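You operate a simulated robot arm through the tools that you are given. There is no shell and no other tool.

Carry out the task below with a simulated two-armed robot. There is one attempt and no reset: what you move stays moved.

## Task
Band the blue box twice on FIRM, then switch the bander off.
Fine: one band on each half; slide it under the arch, no lifting.
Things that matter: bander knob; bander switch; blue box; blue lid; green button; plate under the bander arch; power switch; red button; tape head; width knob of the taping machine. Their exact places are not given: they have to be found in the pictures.

It is judged by the outcome, as a careful person would: the job done as asked, and still so three seconds after it is handed in. It fails if anything else is knocked over, pushed out of place, dropped, spilled or broken.

## Robot
Two 7-joint arms with two-finger parallel grippers on one trunk, on a base that drives. Base frame: it is fixed to the floor where the robot stands at the start and does not move with it; the origin is under the middle of the robot, x ahead of it, y to its left, z up; the surface under the hand at the start is at about z = 85. Units: cm, degrees, N and s.
The left shoulder is at the start at [6, 14.3, 92.6], the right one opposite. With the tool pointing down near the work surface each hand reaches from about 30 to 72 cm from the robot's upright axis, wherever it stands, measured 20 degrees to its own side. Places, roughly: bander knob [70, 10, 110]; bander switch [70, 20, 110]; blue lid (16x16x4 cm) [50, 10, 90]; green button [70, -120, 130]; plate under the bander arch [70, 10, 80]; power switch [70, -110, 130]; red button [70, -130, 130]; tape head [60, -110, 100]; width knob of the taping machine [40, -110, 80]. Payload 1.57 kg a hand.
The TCP of each hand is the grasp point between the finger pads, 3 cm short of the fingertips. In the tool frame z runs along the fingers and y along their closing line. The gripper opens to 11 cm. The fingers are 2.4 cm wide and 1.2 cm thick; the gripper's body (4.8 by 11.2 cm) begins 7.8 cm behind the TCP.
Orientation is that of the tool frame in the base frame, as a unit quaternion [x, y, z, w]. With the fingers straight down and closing along the base's y, the tool's x points along the base's -x, its y along +y and its z along -z.

## Interface
- The arms move only by the tool send_rows. It takes "left_motion", "right_motion" or both (then of equal length, played together; a hand with none holds still); each is a list of rows, each an object of numbers (a shift or turn left out is 0, a gripper value left out holds the last): "x", "y", "z": the shift along the base's x, y, z in cm; "rx", "ry", "rz": the turn, a rotation vector about the base's x, y, z in degrees; "jaw": the gripper command, from -1 (fully open) to 1 (shut), values between in proportion. In form: [{"x": .., "y": .., "z": .., "rx": .., "ry": .., "rz": .., "jaw": ..}, ...]. A call has 1 to 20 rows; each row shifts and turns the commanded pose from where the row before left it. A row lasts 0.2 s, in which the tool goes at most 5 cm and 8.6 degrees; a call with a longer step from one row to the next is refused whole, and so is a gripper value outside its range. A pose out of reach is approached as far as the arm can. The call stops where the force on the tool passes 40 N (or 10 N more than at its start, if that is more) or the arm is blocked; 0.2 s more then pass. Each finger travels about 4.5 cm/s and halts on what it meets, pressing with about 33 N; the grip force reading is that of the motor and also rises with nothing between the fingers. The clock runs only during rows and for 0.2 s after the last one: add rows that do not move to give the fingers time. The reply holds the time, the measured pose of the TCP, the force on the tool along the base axes, the opening and the grip force, in the units named above and with some noise, with the torque about the TCP (base axes, N m) and any sound that the robot's microphone picked up.
- Cameras (640 x 400 px; columns grow to the right, rows downward): "scene" is now at [3.84, -1.33, 153.75]; the picture's right is [-0.01, -1.00, 0.00], its down [-0.71, 0.01, -0.71] and it looks along [0.71, -0.01, -0.71] (base axes); focal length 260 px, centre (320, 200). "left" rides on the left gripper at [7, -1.6, -14.1] in its tool frame; the picture's right is [0.23, 0.97, 0.00], its down [-0.86, 0.20, -0.48] and it looks along [-0.47, 0.11, 0.88] (tool axes); focal length 222 px, centre (320, 200). "right" rides on the right gripper at [7, 1.6, -14.1] in its tool frame; the picture's right is [-0.23, 0.97, 0.00], its down [-0.86, -0.20, -0.48] and it looks along [-0.47, -0.11, 0.88] (tool axes); focal length 222 px, centre (320, 200).
- capture(camera): a new picture of that camera. No time passes.
- slide_trunk(by): slides the trunk up (or, below 0, down) by that many cm; the arms and the scene camera ride with it, the base frame stays. It gives what a move gives, with no picture.
- base_move(legs): drives the robot by 1 to 6 legs, each [ahead, left, turn to the left] in cm, cm and degrees, along the robot's own axes; the way and the turn of a leg run together, so that a leg with both is an arc; at most 150 cm and 180 degrees a leg. The arms and the cameras ride along, it lands a little off, and it stops where it bumps. It gives what a move gives.
- turn_head(pan, tilt): turns the head with the scene camera to pan (to the left, within 86 degrees either way) and tilt (down, from -29 to 69), counted from straight ahead of the robot. It gives what a move gives.
- locate(camera, pixels): for up to 12 pixels [column, row] of the newest picture of that camera ("zoom" is the newest enlarged one), the place [x, y, z] in the base frame of the surface seen there, good to about 0.2 cm, but the place of the scene camera against the robot may be out by one fixed shift of up to 2.5 cm in any direction. No time passes.
- zoom(camera, box): a new picture of the part [left, top, right, bottom] of that camera's present view, enlarged. No time passes.
- sign_off(): hands the job in; it is judged then, once.

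Leave the grippers open and the arms clear of the work at the hand-in unless told otherwise.

The tools are called after ">>>" by a JSON object that holds its "api" and its "payload". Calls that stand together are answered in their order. send_rows: Moves the arms, as the interface text tells. Its arguments: {"type":"object","properties":{"left_motion":{"type":"array","items":{"type":"object","properties":{"x":{"type":"number"},"y":{"type":"number"},"z":{"type":"number"},"rx":{"type":"number"},"ry":{"type":"number"},"rz":{"type":"number"},"jaw":{"type":"number"}}}},"right_motion":{"type":"array","items":{"type":"object","properties":{"x":{"type":"number"},"y":{"type":"number"},"z":{"type":"number"},"rx":{"type":"number"},"ry":{"type":"number"},"rz":{"type":"number"},"jaw":{"type":"number"}}}}},"required":[]} The other tools are called the same way: slide_trunk (by) slides the trunk up or down; base_move (legs) drives the base; turn_head (pan, tilt) turns the head that bears the scene camera; capture (camera) takes a picture; locate (camera, pixels) gives the place of the surface under pixels of a picture; zoom (camera, box) takes an enlarged picture of a part of a camera's view; sign_off () hands the job in.

At the start:

```text
time: 0.0
left_tcp_pos: [42.4, 25.06, 100.1]
left_orientation: [-0.001, 1.0, 0.0, 0.0]
left_contact_force: [0.6, 0.0, -0.5]
left_ft_torque: [-0.02, 0.0, -0.05]
left_gripper_width: 11.02
left_finger_force: 0.0
right_tcp_pos: [61.22, -18.02, 100.12]
right_orientation: [0.001, 1.0, 0.0, 0.0]
right_contact_force: [-0.3, 0.6, 0.5]
right_ft_torque: [-0.02, 0.03, 0.02]
right_gripper_width: 11.03
right_finger_force: 0.1
trunk travel left (down, up): [-52.5, 6.5]
robot x, y, heading: [0.5, 0.27, -0.1]
head pan, tilt: [-0.7, 45.0]
```

scene: 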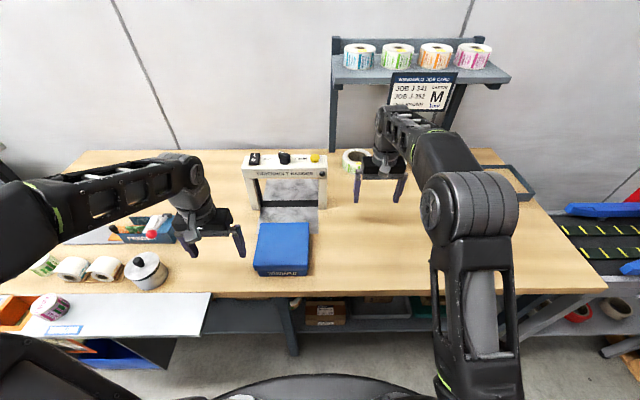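
right: 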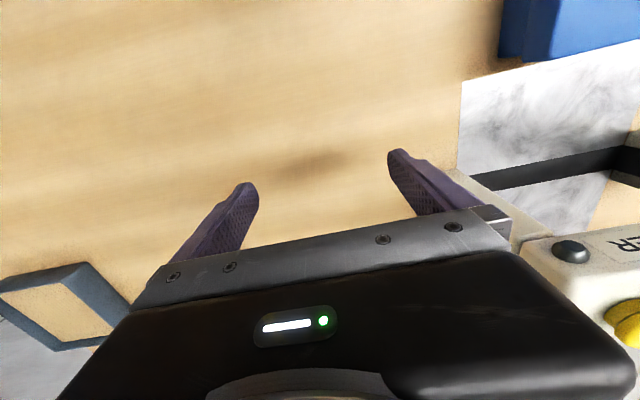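
left: 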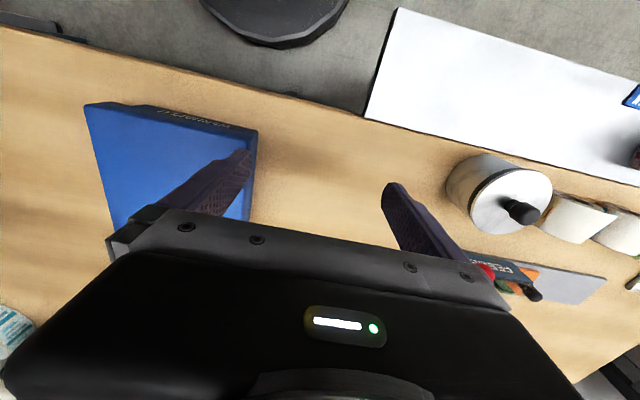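

I see the bander (arch with controls on top) around (285,175), and the blue box at (282,250). I'll zoom in on the bander and box first.

>>> {"api": "zoom", "payload": {"camera": "scene", "box": [225, 140, 345, 215]}}

>>> {"api": "zoom", "payload": {"camera": "scene", "box": [225, 200, 345, 290]}}

>>> {"api": "zoom", "payload": {"camera": "scene", "box": [330, 30, 520, 150]}}

```text
5.33 times, centred on (285, 178) of scene
```

zoom: 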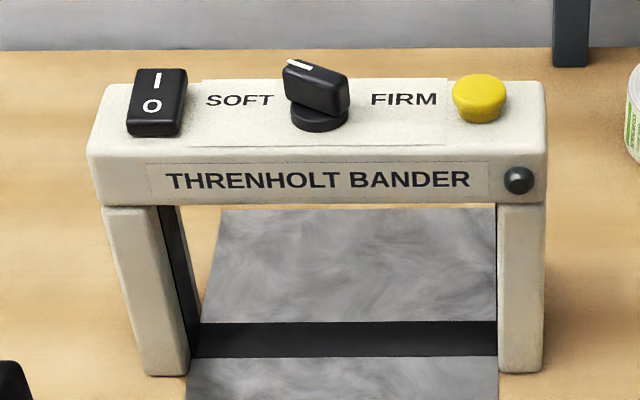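

```text
4.44 times, centred on (285, 245) of scene
```

zoom: 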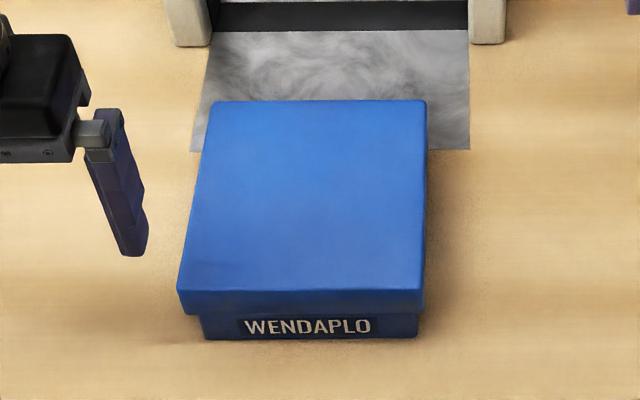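

```text
3.33 times, centred on (425, 90) of scene
```

zoom: 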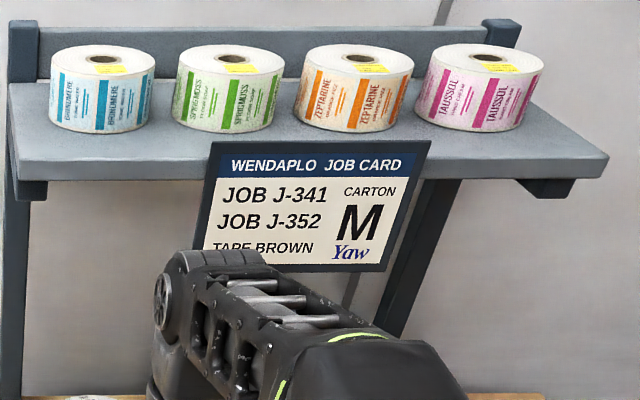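

Next I'll measure the bander and the box from the scene camera. I'll also enlarge the controls.

>>> {"api": "locate", "payload": {"camera": "scene", "pixels": [[254, 158], [285, 157], [315, 158], [322, 174], [248, 206], [322, 206], [261, 222], [308, 223], [265, 219], [303, 268], [258, 268], [285, 240]]}}

>>> {"api": "zoom", "payload": {"camera": "scene", "box": [243, 148, 275, 168]}}

>>> {"api": "zoom", "payload": {"camera": "scene", "box": [270, 145, 334, 185]}}

```text
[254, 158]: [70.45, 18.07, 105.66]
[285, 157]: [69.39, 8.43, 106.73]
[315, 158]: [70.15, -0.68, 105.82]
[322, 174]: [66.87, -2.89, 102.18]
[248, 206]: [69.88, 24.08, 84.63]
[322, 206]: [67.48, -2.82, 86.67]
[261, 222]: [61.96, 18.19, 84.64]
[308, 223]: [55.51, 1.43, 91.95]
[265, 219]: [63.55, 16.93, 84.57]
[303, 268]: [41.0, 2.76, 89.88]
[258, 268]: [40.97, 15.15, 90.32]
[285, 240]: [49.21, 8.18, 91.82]
```

```text
16.00 times, centred on (259, 158) of scene
```

zoom: 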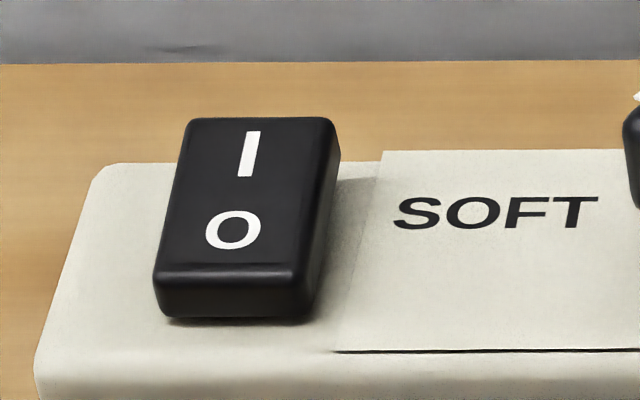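

```text
10.00 times, centred on (302, 165) of scene
```

zoom: 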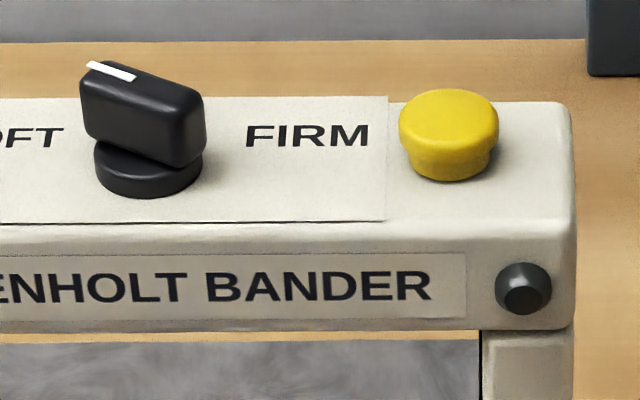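

I'll check the switch's tilt by measuring points along its face.

>>> {"api": "zoom", "payload": {"camera": "scene", "box": [243, 148, 275, 168]}}

>>> {"api": "locate", "payload": {"camera": "zoom", "pixels": [[260, 128], [250, 160], [235, 200], [230, 235], [220, 260], [215, 300], [120, 250], [360, 270], [100, 330], [140, 180], [310, 130], [190, 130]]}}

>>> {"api": "zoom", "payload": {"camera": "right", "box": [480, 180, 640, 380]}}

```text
16.00 times, centred on (259, 158) of scene
```

zoom: 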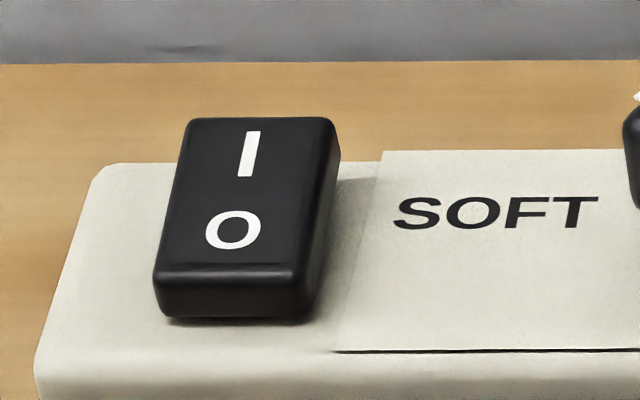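

```text
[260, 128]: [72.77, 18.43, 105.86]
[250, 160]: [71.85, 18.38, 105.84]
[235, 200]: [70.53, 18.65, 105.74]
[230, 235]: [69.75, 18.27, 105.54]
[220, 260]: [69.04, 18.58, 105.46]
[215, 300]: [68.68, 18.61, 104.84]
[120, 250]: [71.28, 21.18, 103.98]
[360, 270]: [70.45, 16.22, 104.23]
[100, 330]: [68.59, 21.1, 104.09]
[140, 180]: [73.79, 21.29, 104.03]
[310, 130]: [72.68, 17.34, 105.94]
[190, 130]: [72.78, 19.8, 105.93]
```

```text
2.00 times, centred on (560, 280) of right
```

zoom: 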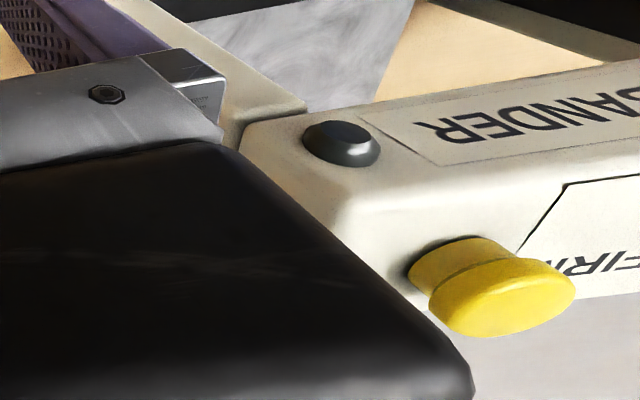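

The O end sits about 0.4 cm lower than the I end, so the switch looks off, and the lamp is dark. To find the scene camera's shift, I'll measure the same features with the right hand camera: the yellow button, the lamp and the box corner.

>>> {"api": "capture", "payload": {"camera": "right"}}

>>> {"api": "locate", "payload": {"camera": "right", "pixels": [[571, 250], [615, 320], [630, 318], [540, 100], [502, 30], [470, 130], [620, 175]]}}

>>> {"api": "zoom", "payload": {"camera": "scene", "box": [270, 145, 334, 185]}}

>>> {"api": "locate", "payload": {"camera": "zoom", "pixels": [[522, 288], [450, 110], [448, 160], [110, 72], [145, 90], [190, 105], [180, 140], [150, 180], [300, 200], [570, 180], [480, 350]]}}

>>> {"api": "locate", "payload": {"camera": "left", "pixels": [[85, 105], [257, 130], [247, 215], [115, 220], [170, 160], [200, 112]]}}

```text
taken
```

right: 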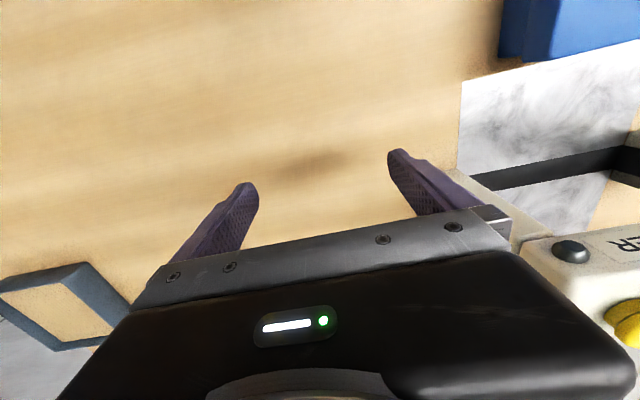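

```text
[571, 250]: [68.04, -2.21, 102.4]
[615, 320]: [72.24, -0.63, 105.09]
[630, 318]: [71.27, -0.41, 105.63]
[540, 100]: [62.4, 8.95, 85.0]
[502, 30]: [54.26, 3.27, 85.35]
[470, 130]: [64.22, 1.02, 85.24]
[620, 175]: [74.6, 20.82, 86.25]
```

```text
10.00 times, centred on (302, 165) of scene
```

zoom: 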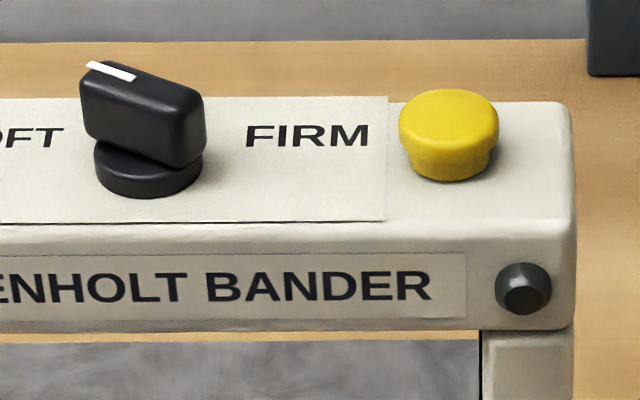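

```text
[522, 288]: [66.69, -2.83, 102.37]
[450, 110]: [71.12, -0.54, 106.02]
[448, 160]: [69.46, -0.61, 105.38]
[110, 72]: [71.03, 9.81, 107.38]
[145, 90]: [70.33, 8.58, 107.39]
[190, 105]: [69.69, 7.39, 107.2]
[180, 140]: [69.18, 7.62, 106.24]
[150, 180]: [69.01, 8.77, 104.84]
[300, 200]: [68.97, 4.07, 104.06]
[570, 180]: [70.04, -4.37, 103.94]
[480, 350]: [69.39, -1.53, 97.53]
```

```text
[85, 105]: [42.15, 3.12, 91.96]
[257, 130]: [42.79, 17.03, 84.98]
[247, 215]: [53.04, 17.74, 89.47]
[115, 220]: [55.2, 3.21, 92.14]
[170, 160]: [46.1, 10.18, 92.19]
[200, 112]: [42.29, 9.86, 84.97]
```

From comparing the lamp position, the scene camera reads about 1.3 cm short in x, 0.6 low in y and 0.3 low in z. I'll raise the right hand beside the bander so its own camera can view the controls.

>>> {"api": "send_rows", "payload": {"right_motion": [{"z": 4}, {"z": 4.5}, {"z": 4.5}, {"z": 4.5}, {"z": 4.5}, {"x": 1, "y": 4}, {"x": 1, "y": 4}, {"x": 1, "y": 4}, {}]}}

>>> {"api": "capture", "payload": {"camera": "right"}}

```text
time: 2.0
left_tcp_pos: [42.48, 25.09, 100.07]
left_orientation: [0.0, 1.0, 0.0, 0.001]
left_contact_force: [0.5, 0.2, -0.4]
left_ft_torque: [-0.01, 0.0, 0.0]
left_gripper_width: 11.0
left_finger_force: 0.1
right_tcp_pos: [61.16, -18.08, 103.92]
right_orientation: [-0.001, 1.0, -0.001, 0.001]
right_contact_force: [0.0, 0.3, 0.5]
right_ft_torque: [-0.01, 0.0, 0.01]
right_gripper_width: 11.01
right_finger_force: 0.0
right hand out of reach, approached as far as the arm can: row 2, 3, 4, 5, 6, 7, 8
trunk travel left (down, up): [-52.5, 6.5]
robot x, y, heading: [-0.3, 0.1, -0.2]
head pan, tilt: [-0.7, 45.0]
```

```text
taken
```

right: 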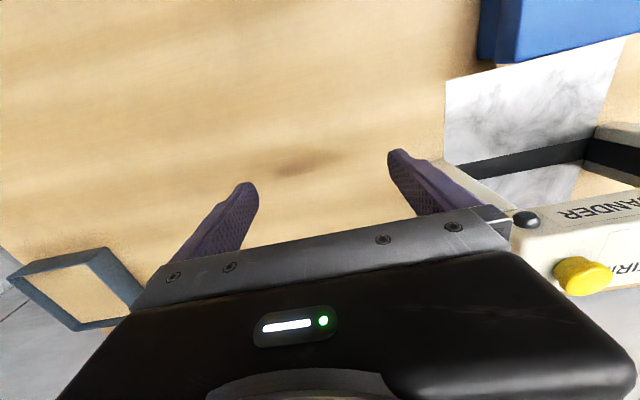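

The arm is already near its limit, so the base has to come closer. I'll tilt the head down to check the gap between the robot and the table.

>>> {"api": "turn_head", "payload": {"pan": 0, "tilt": 69}}

>>> {"api": "capture", "payload": {"camera": "scene"}}

```text
time: 2.9
left_tcp_pos: [42.45, 25.07, 99.89]
left_orientation: [0.0, 1.0, 0.0, -0.001]
left_contact_force: [0.5, -0.4, 1.2]
left_ft_torque: [-0.03, -0.03, -0.01]
left_gripper_width: 11.01
left_finger_force: 0.1
right_tcp_pos: [61.27, -17.99, 103.87]
right_orientation: [0.0, 1.0, 0.0, 0.0]
right_contact_force: [-0.6, 0.1, -0.3]
right_ft_torque: [0.01, 0.01, 0.02]
right_gripper_width: 11.01
right_finger_force: 0.1
trunk travel left (down, up): [-52.5, 6.5]
robot x, y, heading: [-0.06, -0.05, -0.3]
head pan, tilt: [0.0, 68.8]
```

```text
taken
```

scene: 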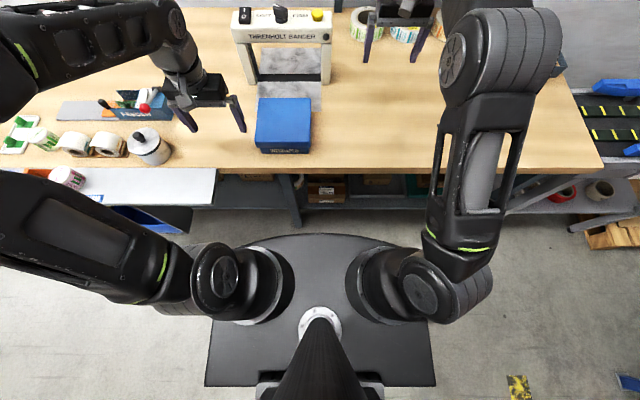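

>>> {"api": "locate", "payload": {"camera": "scene", "pixels": [[320, 172], [250, 172], [320, 234], [320, 245], [222, 200], [160, 204], [190, 206], [295, 220], [230, 330], [400, 180], [250, 250], [350, 210]]}}

```text
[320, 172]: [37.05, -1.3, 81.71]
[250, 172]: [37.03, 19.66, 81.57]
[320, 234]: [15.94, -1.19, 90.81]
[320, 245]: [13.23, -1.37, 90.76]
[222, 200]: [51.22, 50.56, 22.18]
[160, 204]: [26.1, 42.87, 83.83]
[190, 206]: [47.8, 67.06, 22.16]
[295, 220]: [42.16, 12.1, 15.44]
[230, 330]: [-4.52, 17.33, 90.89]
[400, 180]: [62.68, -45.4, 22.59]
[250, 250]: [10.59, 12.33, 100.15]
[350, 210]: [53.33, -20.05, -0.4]
```

The torso plate's front is at x≈17 and the table edge is at about 37–38. I'll check the side board's corner and look under the table edge before driving.

>>> {"api": "locate", "payload": {"camera": "scene", "pixels": [[215, 172], [207, 203], [190, 230], [170, 233], [240, 240], [400, 240], [340, 232], [345, 225], [260, 232], [280, 225], [430, 250], [225, 235]]}}

>>> {"api": "zoom", "payload": {"camera": "scene", "box": [180, 160, 440, 330]}}

```text
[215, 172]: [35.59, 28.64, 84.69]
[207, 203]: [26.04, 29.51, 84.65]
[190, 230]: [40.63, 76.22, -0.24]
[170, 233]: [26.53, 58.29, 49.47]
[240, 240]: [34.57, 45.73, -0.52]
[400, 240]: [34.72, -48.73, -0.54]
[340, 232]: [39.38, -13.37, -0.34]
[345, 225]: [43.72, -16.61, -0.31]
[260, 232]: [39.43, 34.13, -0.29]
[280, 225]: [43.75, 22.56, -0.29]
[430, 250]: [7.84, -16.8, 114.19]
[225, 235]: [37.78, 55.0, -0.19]
```

```text
2.35 times, centred on (310, 245) of scene
```

zoom: 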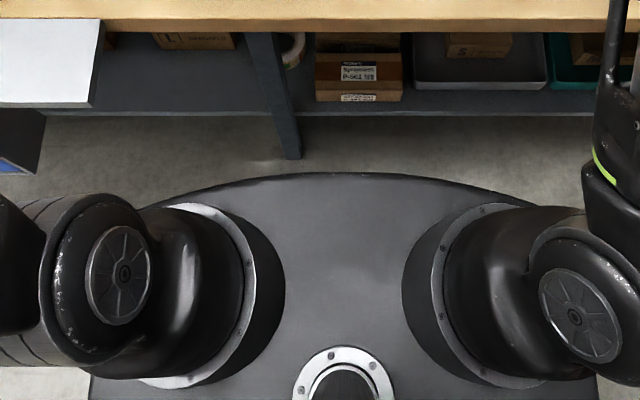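

The way ahead looks clear: the side board only starts at y≈30 and the table leg is at x≈43. I'll pull the right hand back and raise the left a little, then drive ahead 10 cm.

>>> {"api": "send_rows", "payload": {"right_motion": [{"x": -4, "z": 2}, {"x": -4, "z": 2}, {"x": -4, "z": 2}, {"x": -2, "z": 1}], "left_motion": [{"z": 2}, {"z": 2}, {"z": 2}, {"z": 1}]}}

>>> {"api": "base_move", "payload": {"legs": [[10, 0, 0]]}}

>>> {"api": "capture", "payload": {"camera": "scene"}}

```text
time: 3.9
left_tcp_pos: [42.32, 24.96, 107.08]
left_orientation: [0.0, 1.0, -0.001, 0.0]
left_contact_force: [-0.8, 0.1, -0.7]
left_ft_torque: [-0.02, -0.04, -0.02]
left_gripper_width: 10.98
left_finger_force: 0.0
right_tcp_pos: [47.13, -17.95, 110.75]
right_orientation: [0.0, 1.0, 0.0, 0.0]
right_contact_force: [-0.2, 0.5, 0.4]
right_ft_torque: [0.02, -0.02, 0.02]
right_gripper_width: 11.02
right_finger_force: 0.1
trunk travel left (down, up): [-52.5, 6.5]
robot x, y, heading: [-0.06, 0.29, 0.2]
head pan, tilt: [0.0, 68.8]
```

```text
time: 5.0
left_tcp_pos: [52.62, 24.98, 106.85]
left_orientation: [0.0, 1.0, 0.0, -0.001]
left_contact_force: [0.9, -0.1, 0.6]
left_ft_torque: [-0.01, 0.06, 0.01]
left_gripper_width: 11.0
left_finger_force: 0.1
right_tcp_pos: [57.29, -18.14, 110.78]
right_orientation: [-0.001, 1.0, 0.0, -0.001]
right_contact_force: [0.3, 0.0, 0.1]
right_ft_torque: [0.02, 0.03, -0.01]
right_gripper_width: 11.0
right_finger_force: 0.0
trunk travel left (down, up): [-52.5, 6.5]
robot x, y, heading: [9.96, -0.1, -0.1]
head pan, tilt: [0.0, 68.8]
```

```text
taken
```

scene: 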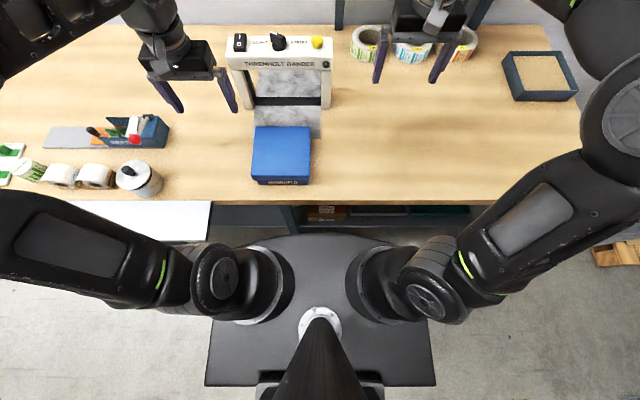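

The drive landed well. Next I'll raise the trunk for more reach over the controls and move the right hand so its camera can see the bander top.

>>> {"api": "slide_trunk", "payload": {"by": 6}}

>>> {"api": "send_rows", "payload": {"right_motion": [{"x": 3, "y": 3, "z": 1}, {"x": 3, "y": 3, "z": 1}, {"x": 1, "z": 1}, {}]}}

>>> {"api": "capture", "payload": {"camera": "right"}}

>>> {"api": "capture", "payload": {"camera": "scene"}}

```text
time: 6.0
left_tcp_pos: [52.49, 25.0, 112.97]
left_orientation: [0.0, 1.0, 0.0, 0.0]
left_contact_force: [-0.7, -0.7, 0.7]
left_ft_torque: [-0.01, -0.01, -0.01]
left_gripper_width: 11.01
left_finger_force: 0.1
right_tcp_pos: [57.21, -18.12, 116.72]
right_orientation: [0.0, 1.0, 0.0, 0.0]
right_contact_force: [-0.2, 0.4, -0.4]
right_ft_torque: [-0.04, -0.04, 0.05]
right_gripper_width: 11.01
right_finger_force: 0.0
trunk travel left (down, up): [-58.5, 0.5]
robot x, y, heading: [10.21, 0.25, 0.1]
head pan, tilt: [0.0, 68.8]
```

```text
time: 7.0
left_tcp_pos: [52.44, 25.08, 113.07]
left_orientation: [0.002, 1.0, 0.0, 0.0]
left_contact_force: [-0.5, 0.4, -0.4]
left_ft_torque: [0.02, -0.01, 0.01]
left_gripper_width: 11.0
left_finger_force: 0.1
right_tcp_pos: [58.67, -16.69, 117.27]
right_orientation: [0.001, 1.0, 0.0, 0.001]
right_contact_force: [-0.1, -0.2, -0.7]
right_ft_torque: [0.0, 0.0, 0.04]
right_gripper_width: 11.01
right_finger_force: 0.0
right hand out of reach, approached as far as the arm can: row 1, 2, 3
trunk travel left (down, up): [-58.5, 0.5]
robot x, y, heading: [10.07, 0.05, -0.0]
head pan, tilt: [0.0, 68.8]
```

```text
taken
```

right: 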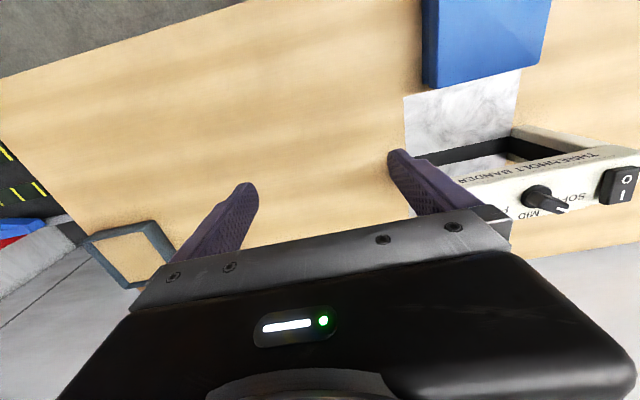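

```text
taken
```

scene: 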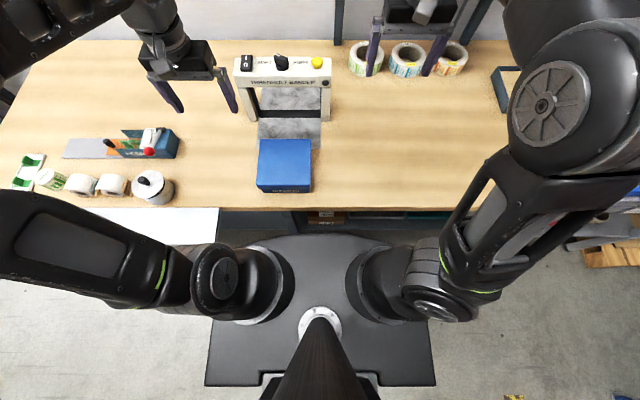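

There is a "MID" label hidden behind the knob. I'll zoom in there and measure.

>>> {"api": "zoom", "payload": {"camera": "right", "box": [440, 130, 640, 255]}}

>>> {"api": "locate", "payload": {"camera": "zoom", "pixels": [[390, 250], [370, 230], [350, 210], [300, 200], [330, 195], [590, 200], [600, 160], [570, 230], [500, 210], [210, 70], [80, 70], [280, 245]]}}

>>> {"api": "zoom", "payload": {"camera": "scene", "box": [230, 45, 340, 115]}}

```text
3.20 times, centred on (540, 192) of right
```

zoom: 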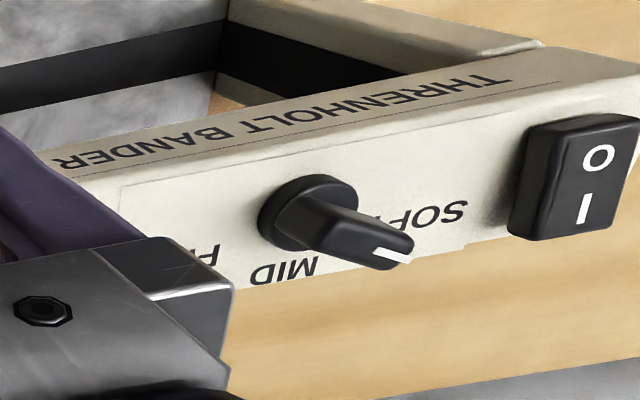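

```text
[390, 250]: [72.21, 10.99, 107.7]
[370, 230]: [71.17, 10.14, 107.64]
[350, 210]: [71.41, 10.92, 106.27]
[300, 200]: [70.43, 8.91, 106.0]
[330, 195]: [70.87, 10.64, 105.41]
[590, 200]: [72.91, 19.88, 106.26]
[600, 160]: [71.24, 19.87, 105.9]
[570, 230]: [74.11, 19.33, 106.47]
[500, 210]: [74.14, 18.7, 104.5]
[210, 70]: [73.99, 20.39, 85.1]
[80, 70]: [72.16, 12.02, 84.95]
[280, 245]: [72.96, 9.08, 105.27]
```

```text
5.71 times, centred on (285, 80) of scene
```

zoom: 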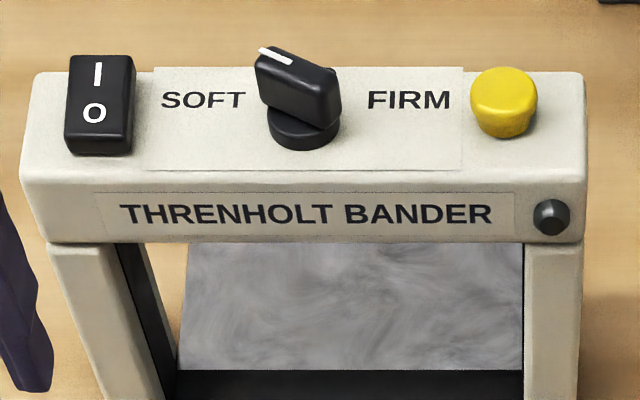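

The labels run SOFT on the left, MID behind and FIRM on the right, and the pointer is now at SOFT. I'll measure the labels and the knob for the geometry.

>>> {"api": "locate", "payload": {"camera": "zoom", "pixels": [[203, 100], [408, 100], [264, 50], [290, 62], [335, 85], [258, 70], [305, 143], [272, 130], [339, 130], [503, 85], [95, 70], [95, 115]]}}

>>> {"api": "zoom", "payload": {"camera": "scene", "box": [264, 48, 304, 74]}}

>>> {"api": "locate", "payload": {"camera": "right", "pixels": [[612, 187], [630, 185], [480, 177], [514, 211], [556, 207], [533, 188], [568, 209]]}}

```text
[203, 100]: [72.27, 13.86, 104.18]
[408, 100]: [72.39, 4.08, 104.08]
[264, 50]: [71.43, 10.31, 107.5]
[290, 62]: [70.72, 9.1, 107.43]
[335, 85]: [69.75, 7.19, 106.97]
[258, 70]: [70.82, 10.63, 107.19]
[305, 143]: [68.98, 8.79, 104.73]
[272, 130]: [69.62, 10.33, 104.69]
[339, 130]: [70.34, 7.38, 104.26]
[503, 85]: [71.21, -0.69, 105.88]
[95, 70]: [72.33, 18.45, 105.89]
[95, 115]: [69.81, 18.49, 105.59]
```

```text
15.38 times, centred on (284, 61) of scene
```

zoom: 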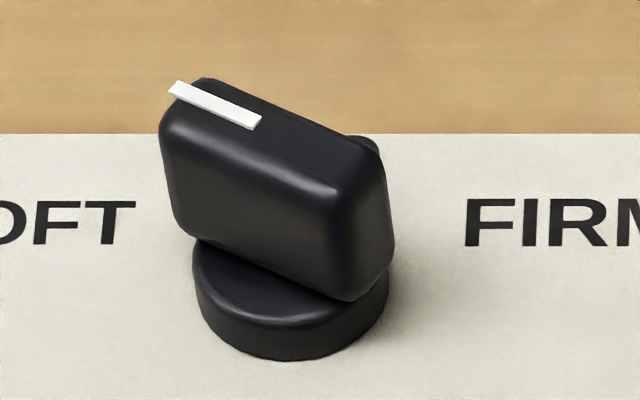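

```text
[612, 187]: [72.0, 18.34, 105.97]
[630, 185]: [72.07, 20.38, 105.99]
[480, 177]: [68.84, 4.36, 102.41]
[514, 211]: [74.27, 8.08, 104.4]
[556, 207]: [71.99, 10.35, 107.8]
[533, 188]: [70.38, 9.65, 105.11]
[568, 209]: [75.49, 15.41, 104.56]
```

The pointer stands about 60° left of straight ahead. I'll look with the left hand camera for another estimate of the knob and switch places.

>>> {"api": "send_rows", "payload": {"left_motion": [{"x": 3}, {"x": 3}, {}]}}

>>> {"api": "capture", "payload": {"camera": "left"}}

```text
time: 7.8
left_tcp_pos: [58.35, 24.88, 113.15]
left_orientation: [0.001, 1.0, 0.0, -0.001]
left_contact_force: [0.6, -0.8, -0.6]
left_ft_torque: [-0.01, 0.0, 0.03]
left_gripper_width: 11.0
left_finger_force: 0.2
right_tcp_pos: [58.63, -16.66, 117.24]
right_orientation: [0.0, 1.0, 0.0, 0.001]
right_contact_force: [0.1, 0.1, 0.1]
right_ft_torque: [0.0, -0.01, -0.01]
right_gripper_width: 11.03
right_finger_force: 0.0
trunk travel left (down, up): [-58.5, 0.5]
robot x, y, heading: [10.2, -0.16, 0.2]
head pan, tilt: [0.0, 68.8]
```

```text
taken
```

left: 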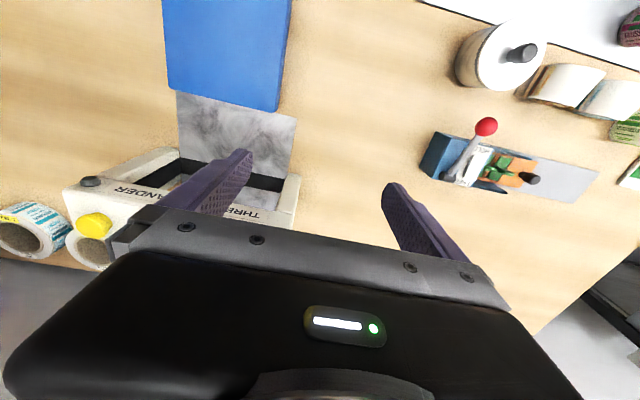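

>>> {"api": "locate", "payload": {"camera": "left", "pixels": [[90, 181], [95, 222], [165, 88], [277, 108], [290, 10], [220, 60], [181, 140], [290, 150], [185, 100], [250, 211], [282, 225]]}}

>>> {"api": "zoom", "payload": {"camera": "left", "box": [50, 60, 310, 270]}}

```text
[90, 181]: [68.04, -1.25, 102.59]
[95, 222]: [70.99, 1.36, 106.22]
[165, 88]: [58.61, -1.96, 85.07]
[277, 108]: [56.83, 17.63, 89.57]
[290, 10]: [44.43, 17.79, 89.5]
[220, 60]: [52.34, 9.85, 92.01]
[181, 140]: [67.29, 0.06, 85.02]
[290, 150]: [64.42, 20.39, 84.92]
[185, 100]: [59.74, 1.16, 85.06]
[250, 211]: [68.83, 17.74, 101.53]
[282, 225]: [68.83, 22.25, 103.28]
```

```text
1.90 times, centred on (180, 165) of left
```

zoom: 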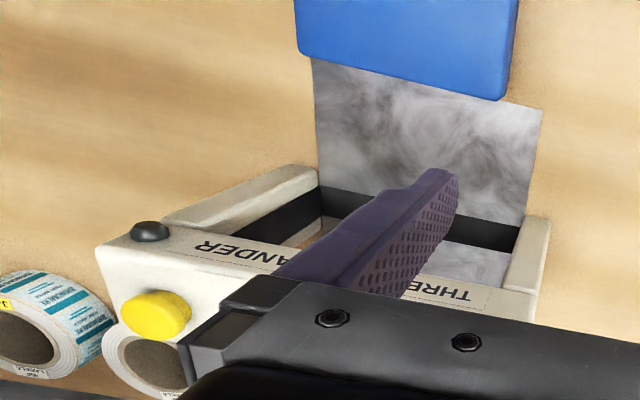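

The lamp readings differ by which side of it is seen, so I want a cleaner check. I'll measure the fingertips of both hands in the scene picture, since their true places are known.

>>> {"api": "zoom", "payload": {"camera": "scene", "box": [140, 20, 300, 120]}}

>>> {"api": "capture", "payload": {"camera": "scene"}}

```text
4.00 times, centred on (220, 70) of scene
```

zoom: 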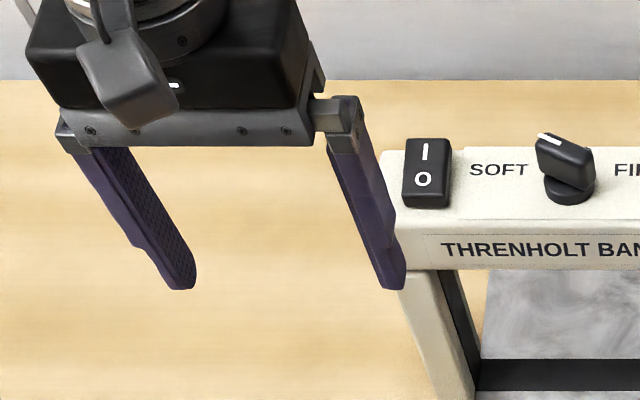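

```text
taken
```

scene: 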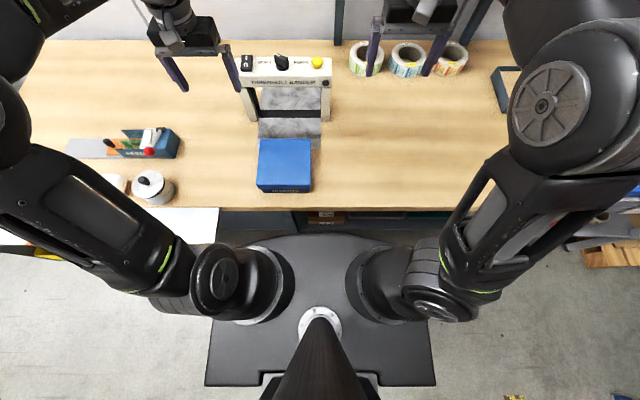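

>>> {"api": "locate", "payload": {"camera": "zoom", "pixels": [[396, 283], [386, 287], [403, 286], [390, 270], [186, 286], [175, 282], [194, 280], [385, 255], [160, 255], [330, 112], [170, 140], [250, 140]]}}

```text
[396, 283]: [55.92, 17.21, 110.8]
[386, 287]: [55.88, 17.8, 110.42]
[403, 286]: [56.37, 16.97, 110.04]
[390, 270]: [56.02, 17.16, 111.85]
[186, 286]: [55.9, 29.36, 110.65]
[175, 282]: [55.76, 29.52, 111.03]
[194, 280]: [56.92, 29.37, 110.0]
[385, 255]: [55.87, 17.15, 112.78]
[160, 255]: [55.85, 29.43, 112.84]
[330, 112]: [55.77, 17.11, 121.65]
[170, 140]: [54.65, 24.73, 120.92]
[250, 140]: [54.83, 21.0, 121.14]
```

The fingertip check gives a scene camera shift of about (+1.3, +1.2, +0.3). The corrected places are:
- Knob: [71.7, 10, 107.7]
- Switch I end: [73.6, 19.7]
- Switch O end: [71.1, 19.7]
- Button: [72.4, 0.6, 106.3]

The vertical reach up there is marginal, so I'll drive 6 cm closer.

>>> {"api": "base_move", "payload": {"legs": [[6, 0, 0]]}}

>>> {"api": "capture", "payload": {"camera": "scene"}}

```text
time: 8.8
left_tcp_pos: [64.52, 24.57, 112.96]
left_orientation: [0.002, 1.0, 0.0, -0.002]
left_contact_force: [0.6, -0.4, -0.8]
left_ft_torque: [-0.03, 0.08, -0.02]
left_gripper_width: 11.0
left_finger_force: 0.0
right_tcp_pos: [64.74, -17.07, 117.21]
right_orientation: [0.001, 1.0, 0.0, 0.001]
right_contact_force: [1.0, -0.5, 0.0]
right_ft_torque: [0.01, 0.02, 0.04]
right_gripper_width: 11.03
right_finger_force: 0.1
trunk travel left (down, up): [-58.5, 0.5]
robot x, y, heading: [15.87, -0.14, -0.2]
head pan, tilt: [0.0, 68.8]
```

```text
taken
```

scene: 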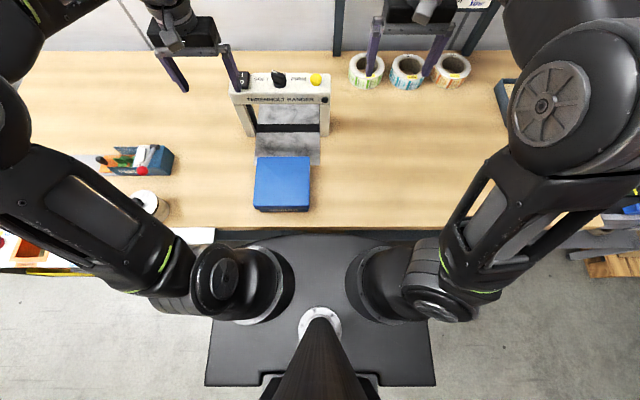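

The robot is now at x≈16. Next I'll move the left hand over the knob, turning it +60° and narrowing the jaw to about 4 cm.

>>> {"api": "send_rows", "payload": {"left_motion": [{"x": 1, "y": -2, "z": 1, "rz": 8.5, "jaw": 0.27}, {"x": 1, "y": -2, "rz": 8.5}, {"x": 1, "y": -2, "rz": 8.5}, {"x": 1, "y": -2, "rz": 8.5}, {"x": 1, "y": -2, "rz": 8.5}, {"x": 1, "y": -2, "rz": 8.5}, {"x": 1.2, "y": -2.5, "rz": 0.9}, {"rz": 8}, {}]}}

>>> {"api": "capture", "payload": {"camera": "scene"}}

>>> {"api": "capture", "payload": {"camera": "left"}}

```text
time: 10.8
left_tcp_pos: [71.19, 10.85, 114.04]
left_orientation: [-0.498, 0.867, -0.001, 0.0]
left_contact_force: [-0.3, -0.3, -0.1]
left_ft_torque: [-0.03, -0.01, 0.01]
left_gripper_width: 4.04
left_finger_force: 0.1
left hand out of reach, approached as far as the arm can: row 7
right_tcp_pos: [64.5, -17.13, 117.31]
right_orientation: [0.002, 1.0, 0.0, 0.001]
right_contact_force: [0.4, 0.1, -0.1]
right_ft_torque: [-0.03, -0.03, 0.01]
right_gripper_width: 11.01
right_finger_force: 0.0
trunk travel left (down, up): [-58.5, 0.5]
robot x, y, heading: [16.14, -0.38, -0.1]
head pan, tilt: [0.0, 68.8]
```

```text
taken
```

scene: 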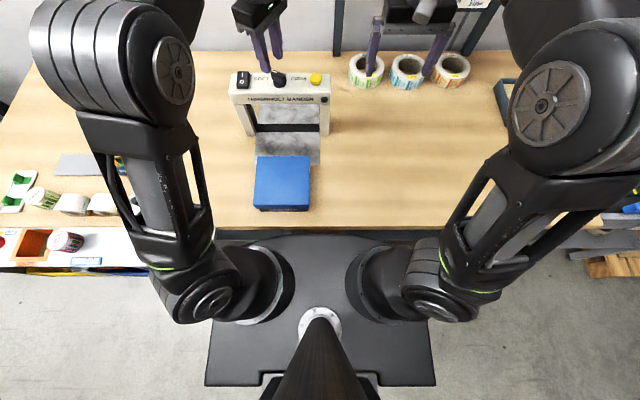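

```text
taken
```

left: 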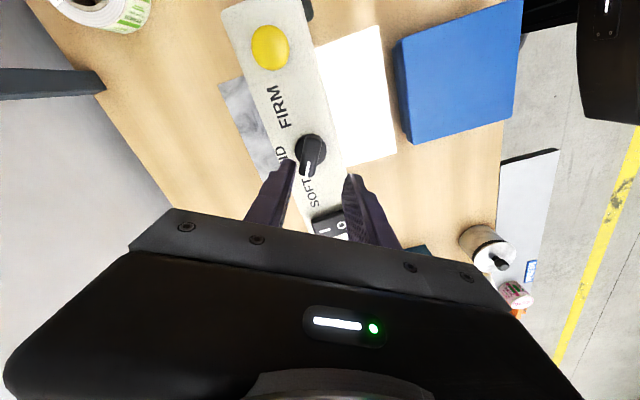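

This is an excellent view of the knob from the left hand camera. I'll measure it and the labels here.

>>> {"api": "zoom", "payload": {"camera": "left", "box": [210, 10, 370, 240]}}

>>> {"api": "locate", "payload": {"camera": "left", "pixels": [[308, 169], [306, 176], [310, 150], [319, 139], [301, 150], [269, 45], [340, 225], [322, 229], [279, 107], [280, 155], [289, 190], [301, 10]]}}

```text
1.74 times, centred on (290, 125) of left
```

zoom: 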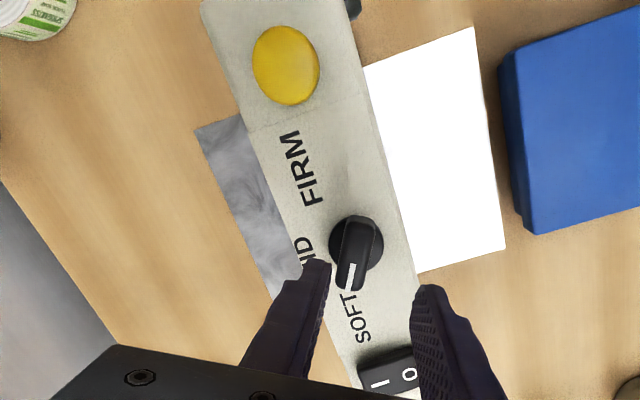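

```text
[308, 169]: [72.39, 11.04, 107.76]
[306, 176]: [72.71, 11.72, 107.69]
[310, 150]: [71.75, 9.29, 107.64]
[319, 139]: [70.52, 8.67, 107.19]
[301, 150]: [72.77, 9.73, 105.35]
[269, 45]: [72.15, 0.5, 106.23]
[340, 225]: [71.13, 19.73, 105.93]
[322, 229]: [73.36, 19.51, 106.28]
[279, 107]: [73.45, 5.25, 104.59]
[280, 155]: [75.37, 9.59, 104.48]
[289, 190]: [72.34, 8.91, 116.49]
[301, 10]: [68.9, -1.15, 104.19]
```

The hand camera confirms the places: knob axis about [71.8, 9.9], button [72.15, 0.5], O end [71.1, 19.7], I end [73.4, 19.5]. I'll lower part way and read the pose.

>>> {"api": "send_rows", "payload": {"left_motion": [{"z": -1}, {"z": -1}, {"z": -1}, {}]}}

```text
time: 11.8
left_tcp_pos: [71.15, 10.93, 111.12]
left_orientation: [-0.498, 0.867, 0.0, 0.0]
left_contact_force: [-0.2, 0.1, -0.4]
left_ft_torque: [0.03, 0.01, -0.01]
left_gripper_width: 4.01
left_finger_force: 0.0
right_tcp_pos: [64.4, -17.04, 117.41]
right_orientation: [0.001, 1.0, 0.001, 0.001]
right_contact_force: [0.4, -0.1, -0.4]
right_ft_torque: [0.02, 0.0, 0.02]
right_gripper_width: 11.01
right_finger_force: 0.1
trunk travel left (down, up): [-58.5, 0.5]
robot x, y, heading: [15.71, -0.14, -0.1]
head pan, tilt: [0.0, 68.8]
```

Now I'll centre over the knob and lower to z≈108.4 with the jaw open around it.

>>> {"api": "send_rows", "payload": {"left_motion": [{"x": 0.65, "y": -1.0}, {"z": -1.3}, {"z": -1.4}, {}]}}

>>> {"api": "zoom", "payload": {"camera": "left", "box": [210, 60, 420, 260]}}

>>> {"api": "zoom", "payload": {"camera": "scene", "box": [220, 40, 340, 115]}}

```text
time: 12.8
left_tcp_pos: [71.74, 9.91, 108.44]
left_orientation: [-0.497, 0.868, 0.0, -0.001]
left_contact_force: [0.2, 0.3, -0.6]
left_ft_torque: [0.01, 0.02, 0.01]
left_gripper_width: 4.06
left_finger_force: 0.0
right_tcp_pos: [64.45, -16.99, 117.45]
right_orientation: [0.001, 1.0, 0.0, 0.002]
right_contact_force: [-0.4, 0.2, 0.3]
right_ft_torque: [0.02, 0.0, 0.02]
right_gripper_width: 11.01
right_finger_force: 0.0
trunk travel left (down, up): [-58.5, 0.5]
robot x, y, heading: [16.03, 0.16, 0.1]
head pan, tilt: [0.0, 68.8]
```

```text
2.00 times, centred on (315, 160) of left
```

zoom: 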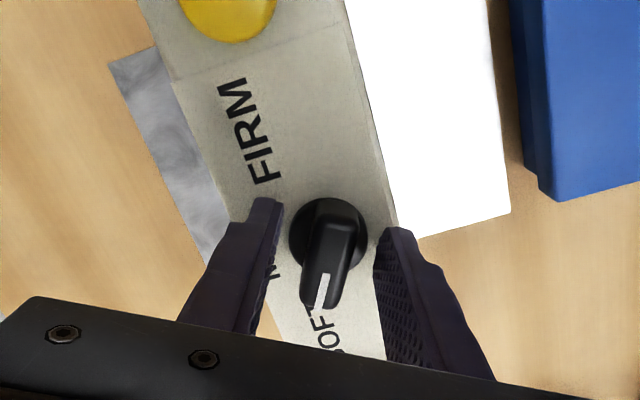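

```text
5.33 times, centred on (280, 78) of scene
```

zoom: 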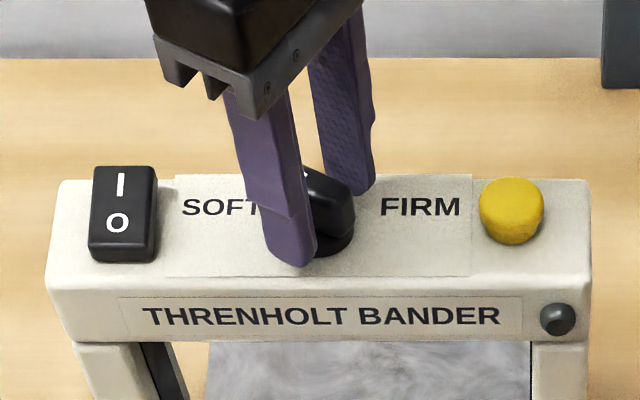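

The fingers straddle the knob bar, so I'll close on it.

>>> {"api": "send_rows", "payload": {"left_motion": [{"jaw": 0.5}, {"jaw": 0.7}, {"jaw": 1}, {}, {}]}}

```text
time: 14.0
left_tcp_pos: [71.98, 9.82, 108.36]
left_orientation: [-0.498, 0.867, 0.001, 0.0]
left_contact_force: [-2.5, -0.7, -3.7]
left_ft_torque: [0.05, 0.04, 0.03]
left_gripper_width: 3.06
left_finger_force: 39.9
right_tcp_pos: [64.47, -17.06, 117.3]
right_orientation: [0.001, 1.0, 0.0, 0.002]
right_contact_force: [0.0, -0.7, 0.7]
right_ft_torque: [-0.02, 0.02, 0.0]
right_gripper_width: 10.98
right_finger_force: 0.2
trunk travel left (down, up): [-58.5, 0.5]
robot x, y, heading: [16.3, -0.04, 0.0]
head pan, tilt: [0.0, 68.8]
```

A width of 3.06 means I'm holding the base disc, not the bar. I'll open, rise 0.6 cm and grip the bar.

>>> {"api": "send_rows", "payload": {"left_motion": [{"jaw": 0.27}, {}, {"z": 0.7, "x": 0.2, "y": -0.1}, {}, {"jaw": 0.6}, {"jaw": 0.8}, {"jaw": 1}, {}, {}]}}

>>> {"api": "zoom", "payload": {"camera": "left", "box": [210, 60, 420, 260]}}

```text
time: 16.0
left_tcp_pos: [71.92, 9.9, 109.1]
left_orientation: [-0.498, 0.867, 0.0, -0.001]
left_contact_force: [-9.5, 3.8, -2.2]
left_ft_torque: [-0.08, 0.39, 0.04]
left_gripper_width: 1.71
left_finger_force: 32.0
right_tcp_pos: [64.45, -17.05, 117.34]
right_orientation: [0.002, 1.0, 0.0, 0.001]
right_contact_force: [0.4, -0.4, 0.1]
right_ft_torque: [0.02, 0.02, 0.0]
right_gripper_width: 11.0
right_finger_force: 0.1
trunk travel left (down, up): [-58.5, 0.5]
robot x, y, heading: [15.51, -0.17, -0.0]
head pan, tilt: [0.0, 68.8]
```

```text
2.00 times, centred on (315, 160) of left
```

zoom: 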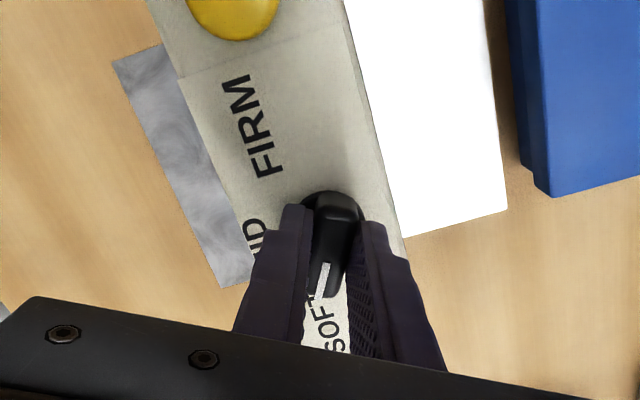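

Now the bar is held at 1.71 cm with a small sideways force. I'll ease that out and begin turning clockwise.

>>> {"api": "send_rows", "payload": {"left_motion": [{"x": -0.13, "y": 0.08}, {"rz": -7.5}, {"rz": -7.5}, {"rz": -7.5}, {"rz": -7.5}, {}]}}

```text
time: 17.4
left_tcp_pos: [71.74, 9.97, 109.24]
left_orientation: [-0.255, 0.967, 0.0, 0.0]
left_contact_force: [-7.9, 5.9, 7.9]
left_ft_torque: [-0.07, 0.8, 0.04]
left_gripper_width: 1.68
left_finger_force: 32.3
right_tcp_pos: [64.27, -16.72, 117.36]
right_orientation: [0.001, 1.0, 0.0, 0.002]
right_contact_force: [-0.3, -0.1, 0.8]
right_ft_torque: [0.04, -0.02, -0.02]
right_gripper_width: 11.0
right_finger_force: 0.0
trunk travel left (down, up): [-58.5, 0.5]
robot x, y, heading: [15.85, -0.3, -0.1]
head pan, tilt: [0.0, 68.8]
```

The turn is working. I'll continue clockwise in steps.

>>> {"api": "send_rows", "payload": {"left_motion": [{"x": -0.1, "y": 0.1, "rz": -7.5}, {"rz": -7.5}, {"rz": -7.5}, {"rz": -7.5}, {}]}}

>>> {"api": "zoom", "payload": {"camera": "scene", "box": [220, 40, 340, 115]}}

```text
time: 18.6
left_tcp_pos: [71.71, 10.22, 109.08]
left_orientation: [0.003, 1.0, 0.0, 0.001]
left_contact_force: [-4.9, 10.7, 13.4]
left_ft_torque: [0.39, 0.19, 0.04]
left_gripper_width: 1.69
left_finger_force: 32.0
right_tcp_pos: [64.38, -16.86, 117.49]
right_orientation: [0.002, 1.0, 0.0, 0.002]
right_contact_force: [-0.5, 0.1, -0.5]
right_ft_torque: [0.01, -0.01, -0.01]
right_gripper_width: 11.01
right_finger_force: 0.1
trunk travel left (down, up): [-58.5, 0.5]
robot x, y, heading: [15.96, -0.25, -0.1]
head pan, tilt: [0.0, 68.8]
```

```text
5.33 times, centred on (280, 78) of scene
```

zoom: 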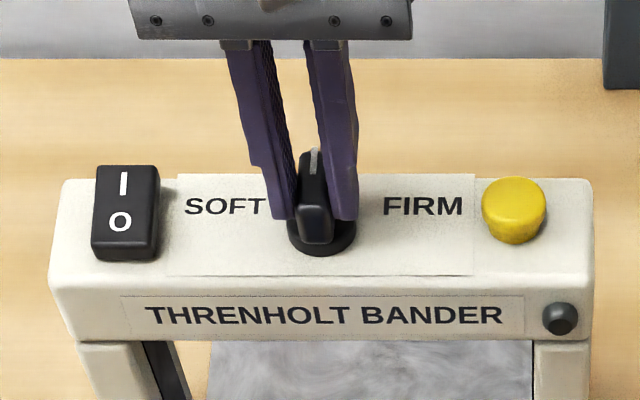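

The knob points to MID now. I'll ease sideways a little and turn on toward FIRM.

>>> {"api": "send_rows", "payload": {"left_motion": [{"y": 0.2, "z": 0.1, "rz": -5}, {"rz": -7.5}, {"rz": -7.5}, {"rz": -7.5}, {}]}}

```text
time: 19.8
left_tcp_pos: [71.66, 10.35, 109.21]
left_orientation: [0.241, 0.97, 0.001, 0.0]
left_contact_force: [-1.0, 8.8, 6.6]
left_ft_torque: [0.19, 0.0, 0.06]
left_gripper_width: 1.69
left_finger_force: 31.7
right_tcp_pos: [64.39, -16.89, 117.31]
right_orientation: [0.002, 1.0, 0.001, 0.002]
right_contact_force: [-1.0, -0.1, -0.5]
right_ft_torque: [-0.02, -0.01, 0.0]
right_gripper_width: 10.97
right_finger_force: 0.0
trunk travel left (down, up): [-58.5, 0.5]
robot x, y, heading: [15.5, -0.1, 0.0]
head pan, tilt: [0.0, 68.8]
```

>>> {"api": "send_rows", "payload": {"left_motion": [{"y": 0.1, "rz": -7.5}, {"rz": -7.5}, {"rz": -7.5}, {"rz": -7.5}, {"rz": -2}, {}]}}

>>> {"api": "zoom", "payload": {"camera": "scene", "box": [220, 40, 340, 115]}}

>>> {"api": "capture", "payload": {"camera": "left"}}

```text
time: 21.2
left_tcp_pos: [71.88, 10.47, 109.18]
left_orientation: [0.498, 0.867, 0.0, -0.001]
left_contact_force: [8.7, 13.5, 9.8]
left_ft_torque: [0.98, 0.22, 0.04]
left_gripper_width: 1.69
left_finger_force: 31.9
right_tcp_pos: [64.49, -16.89, 117.29]
right_orientation: [0.002, 1.0, 0.0, 0.001]
right_contact_force: [0.5, 0.6, 0.1]
right_ft_torque: [0.03, 0.0, 0.01]
right_gripper_width: 11.0
right_finger_force: 0.2
trunk travel left (down, up): [-58.5, 0.5]
robot x, y, heading: [15.8, -0.05, -0.2]
head pan, tilt: [0.0, 68.8]
```

```text
5.33 times, centred on (280, 78) of scene
```

zoom: 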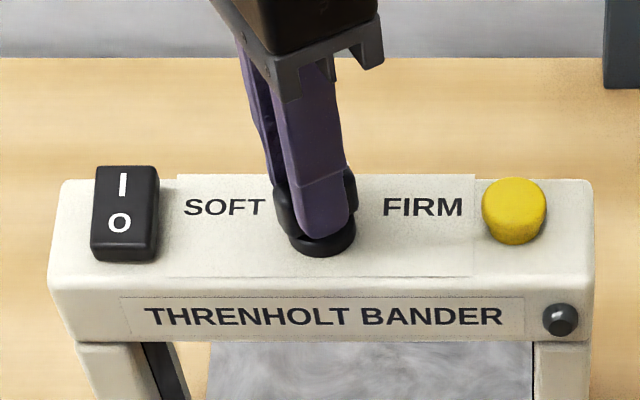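

```text
taken
```

left: 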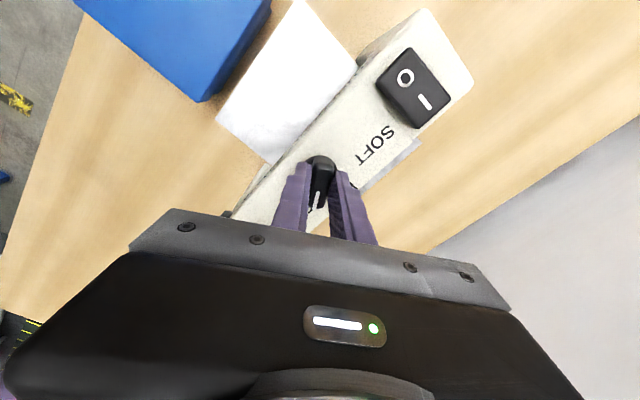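

The pointer is turned fully toward FIRM with no torque stop felt. I'll release, lift clear and look.

>>> {"api": "send_rows", "payload": {"left_motion": [{"jaw": 0.4}, {"jaw": 0.27}, {}, {"z": 1}, {"z": 1.5}, {"z": 1.5}, {}]}}

>>> {"api": "zoom", "payload": {"camera": "scene", "box": [220, 40, 340, 115]}}

>>> {"api": "zoom", "payload": {"camera": "left", "box": [200, 0, 480, 260]}}

```text
time: 22.8
left_tcp_pos: [71.78, 10.24, 113.05]
left_orientation: [0.498, 0.867, 0.0, 0.0]
left_contact_force: [0.4, 0.6, 0.3]
left_ft_torque: [-0.02, 0.02, 0.03]
left_gripper_width: 4.0
left_finger_force: 0.0
right_tcp_pos: [64.44, -16.9, 117.28]
right_orientation: [0.002, 1.0, 0.0, 0.001]
right_contact_force: [0.0, 0.2, 0.3]
right_ft_torque: [0.0, 0.05, -0.01]
right_gripper_width: 11.01
right_finger_force: 0.1
trunk travel left (down, up): [-58.5, 0.5]
robot x, y, heading: [16.07, -0.0, -0.5]
head pan, tilt: [0.0, 68.8]
```

```text
5.33 times, centred on (280, 78) of scene
```

zoom: 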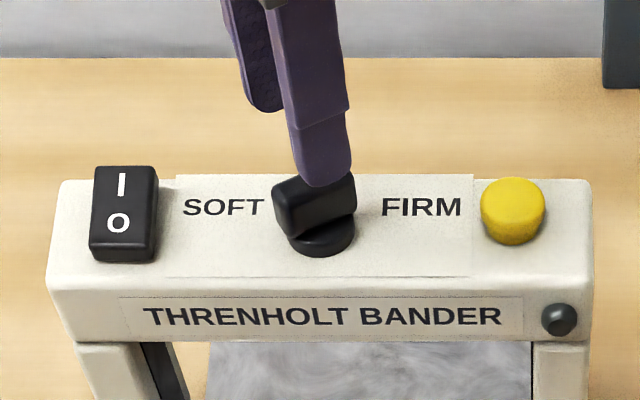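

```text
1.54 times, centred on (340, 130) of left
```

zoom: 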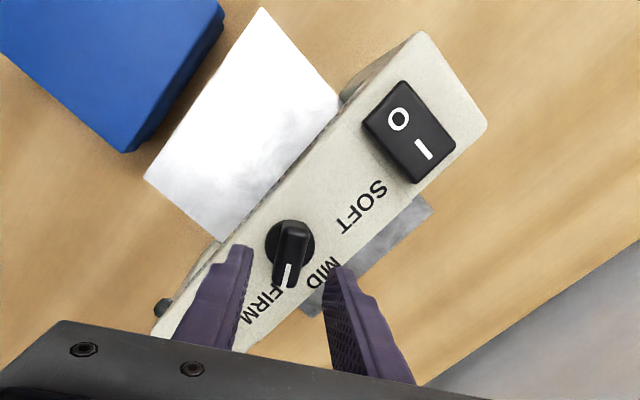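

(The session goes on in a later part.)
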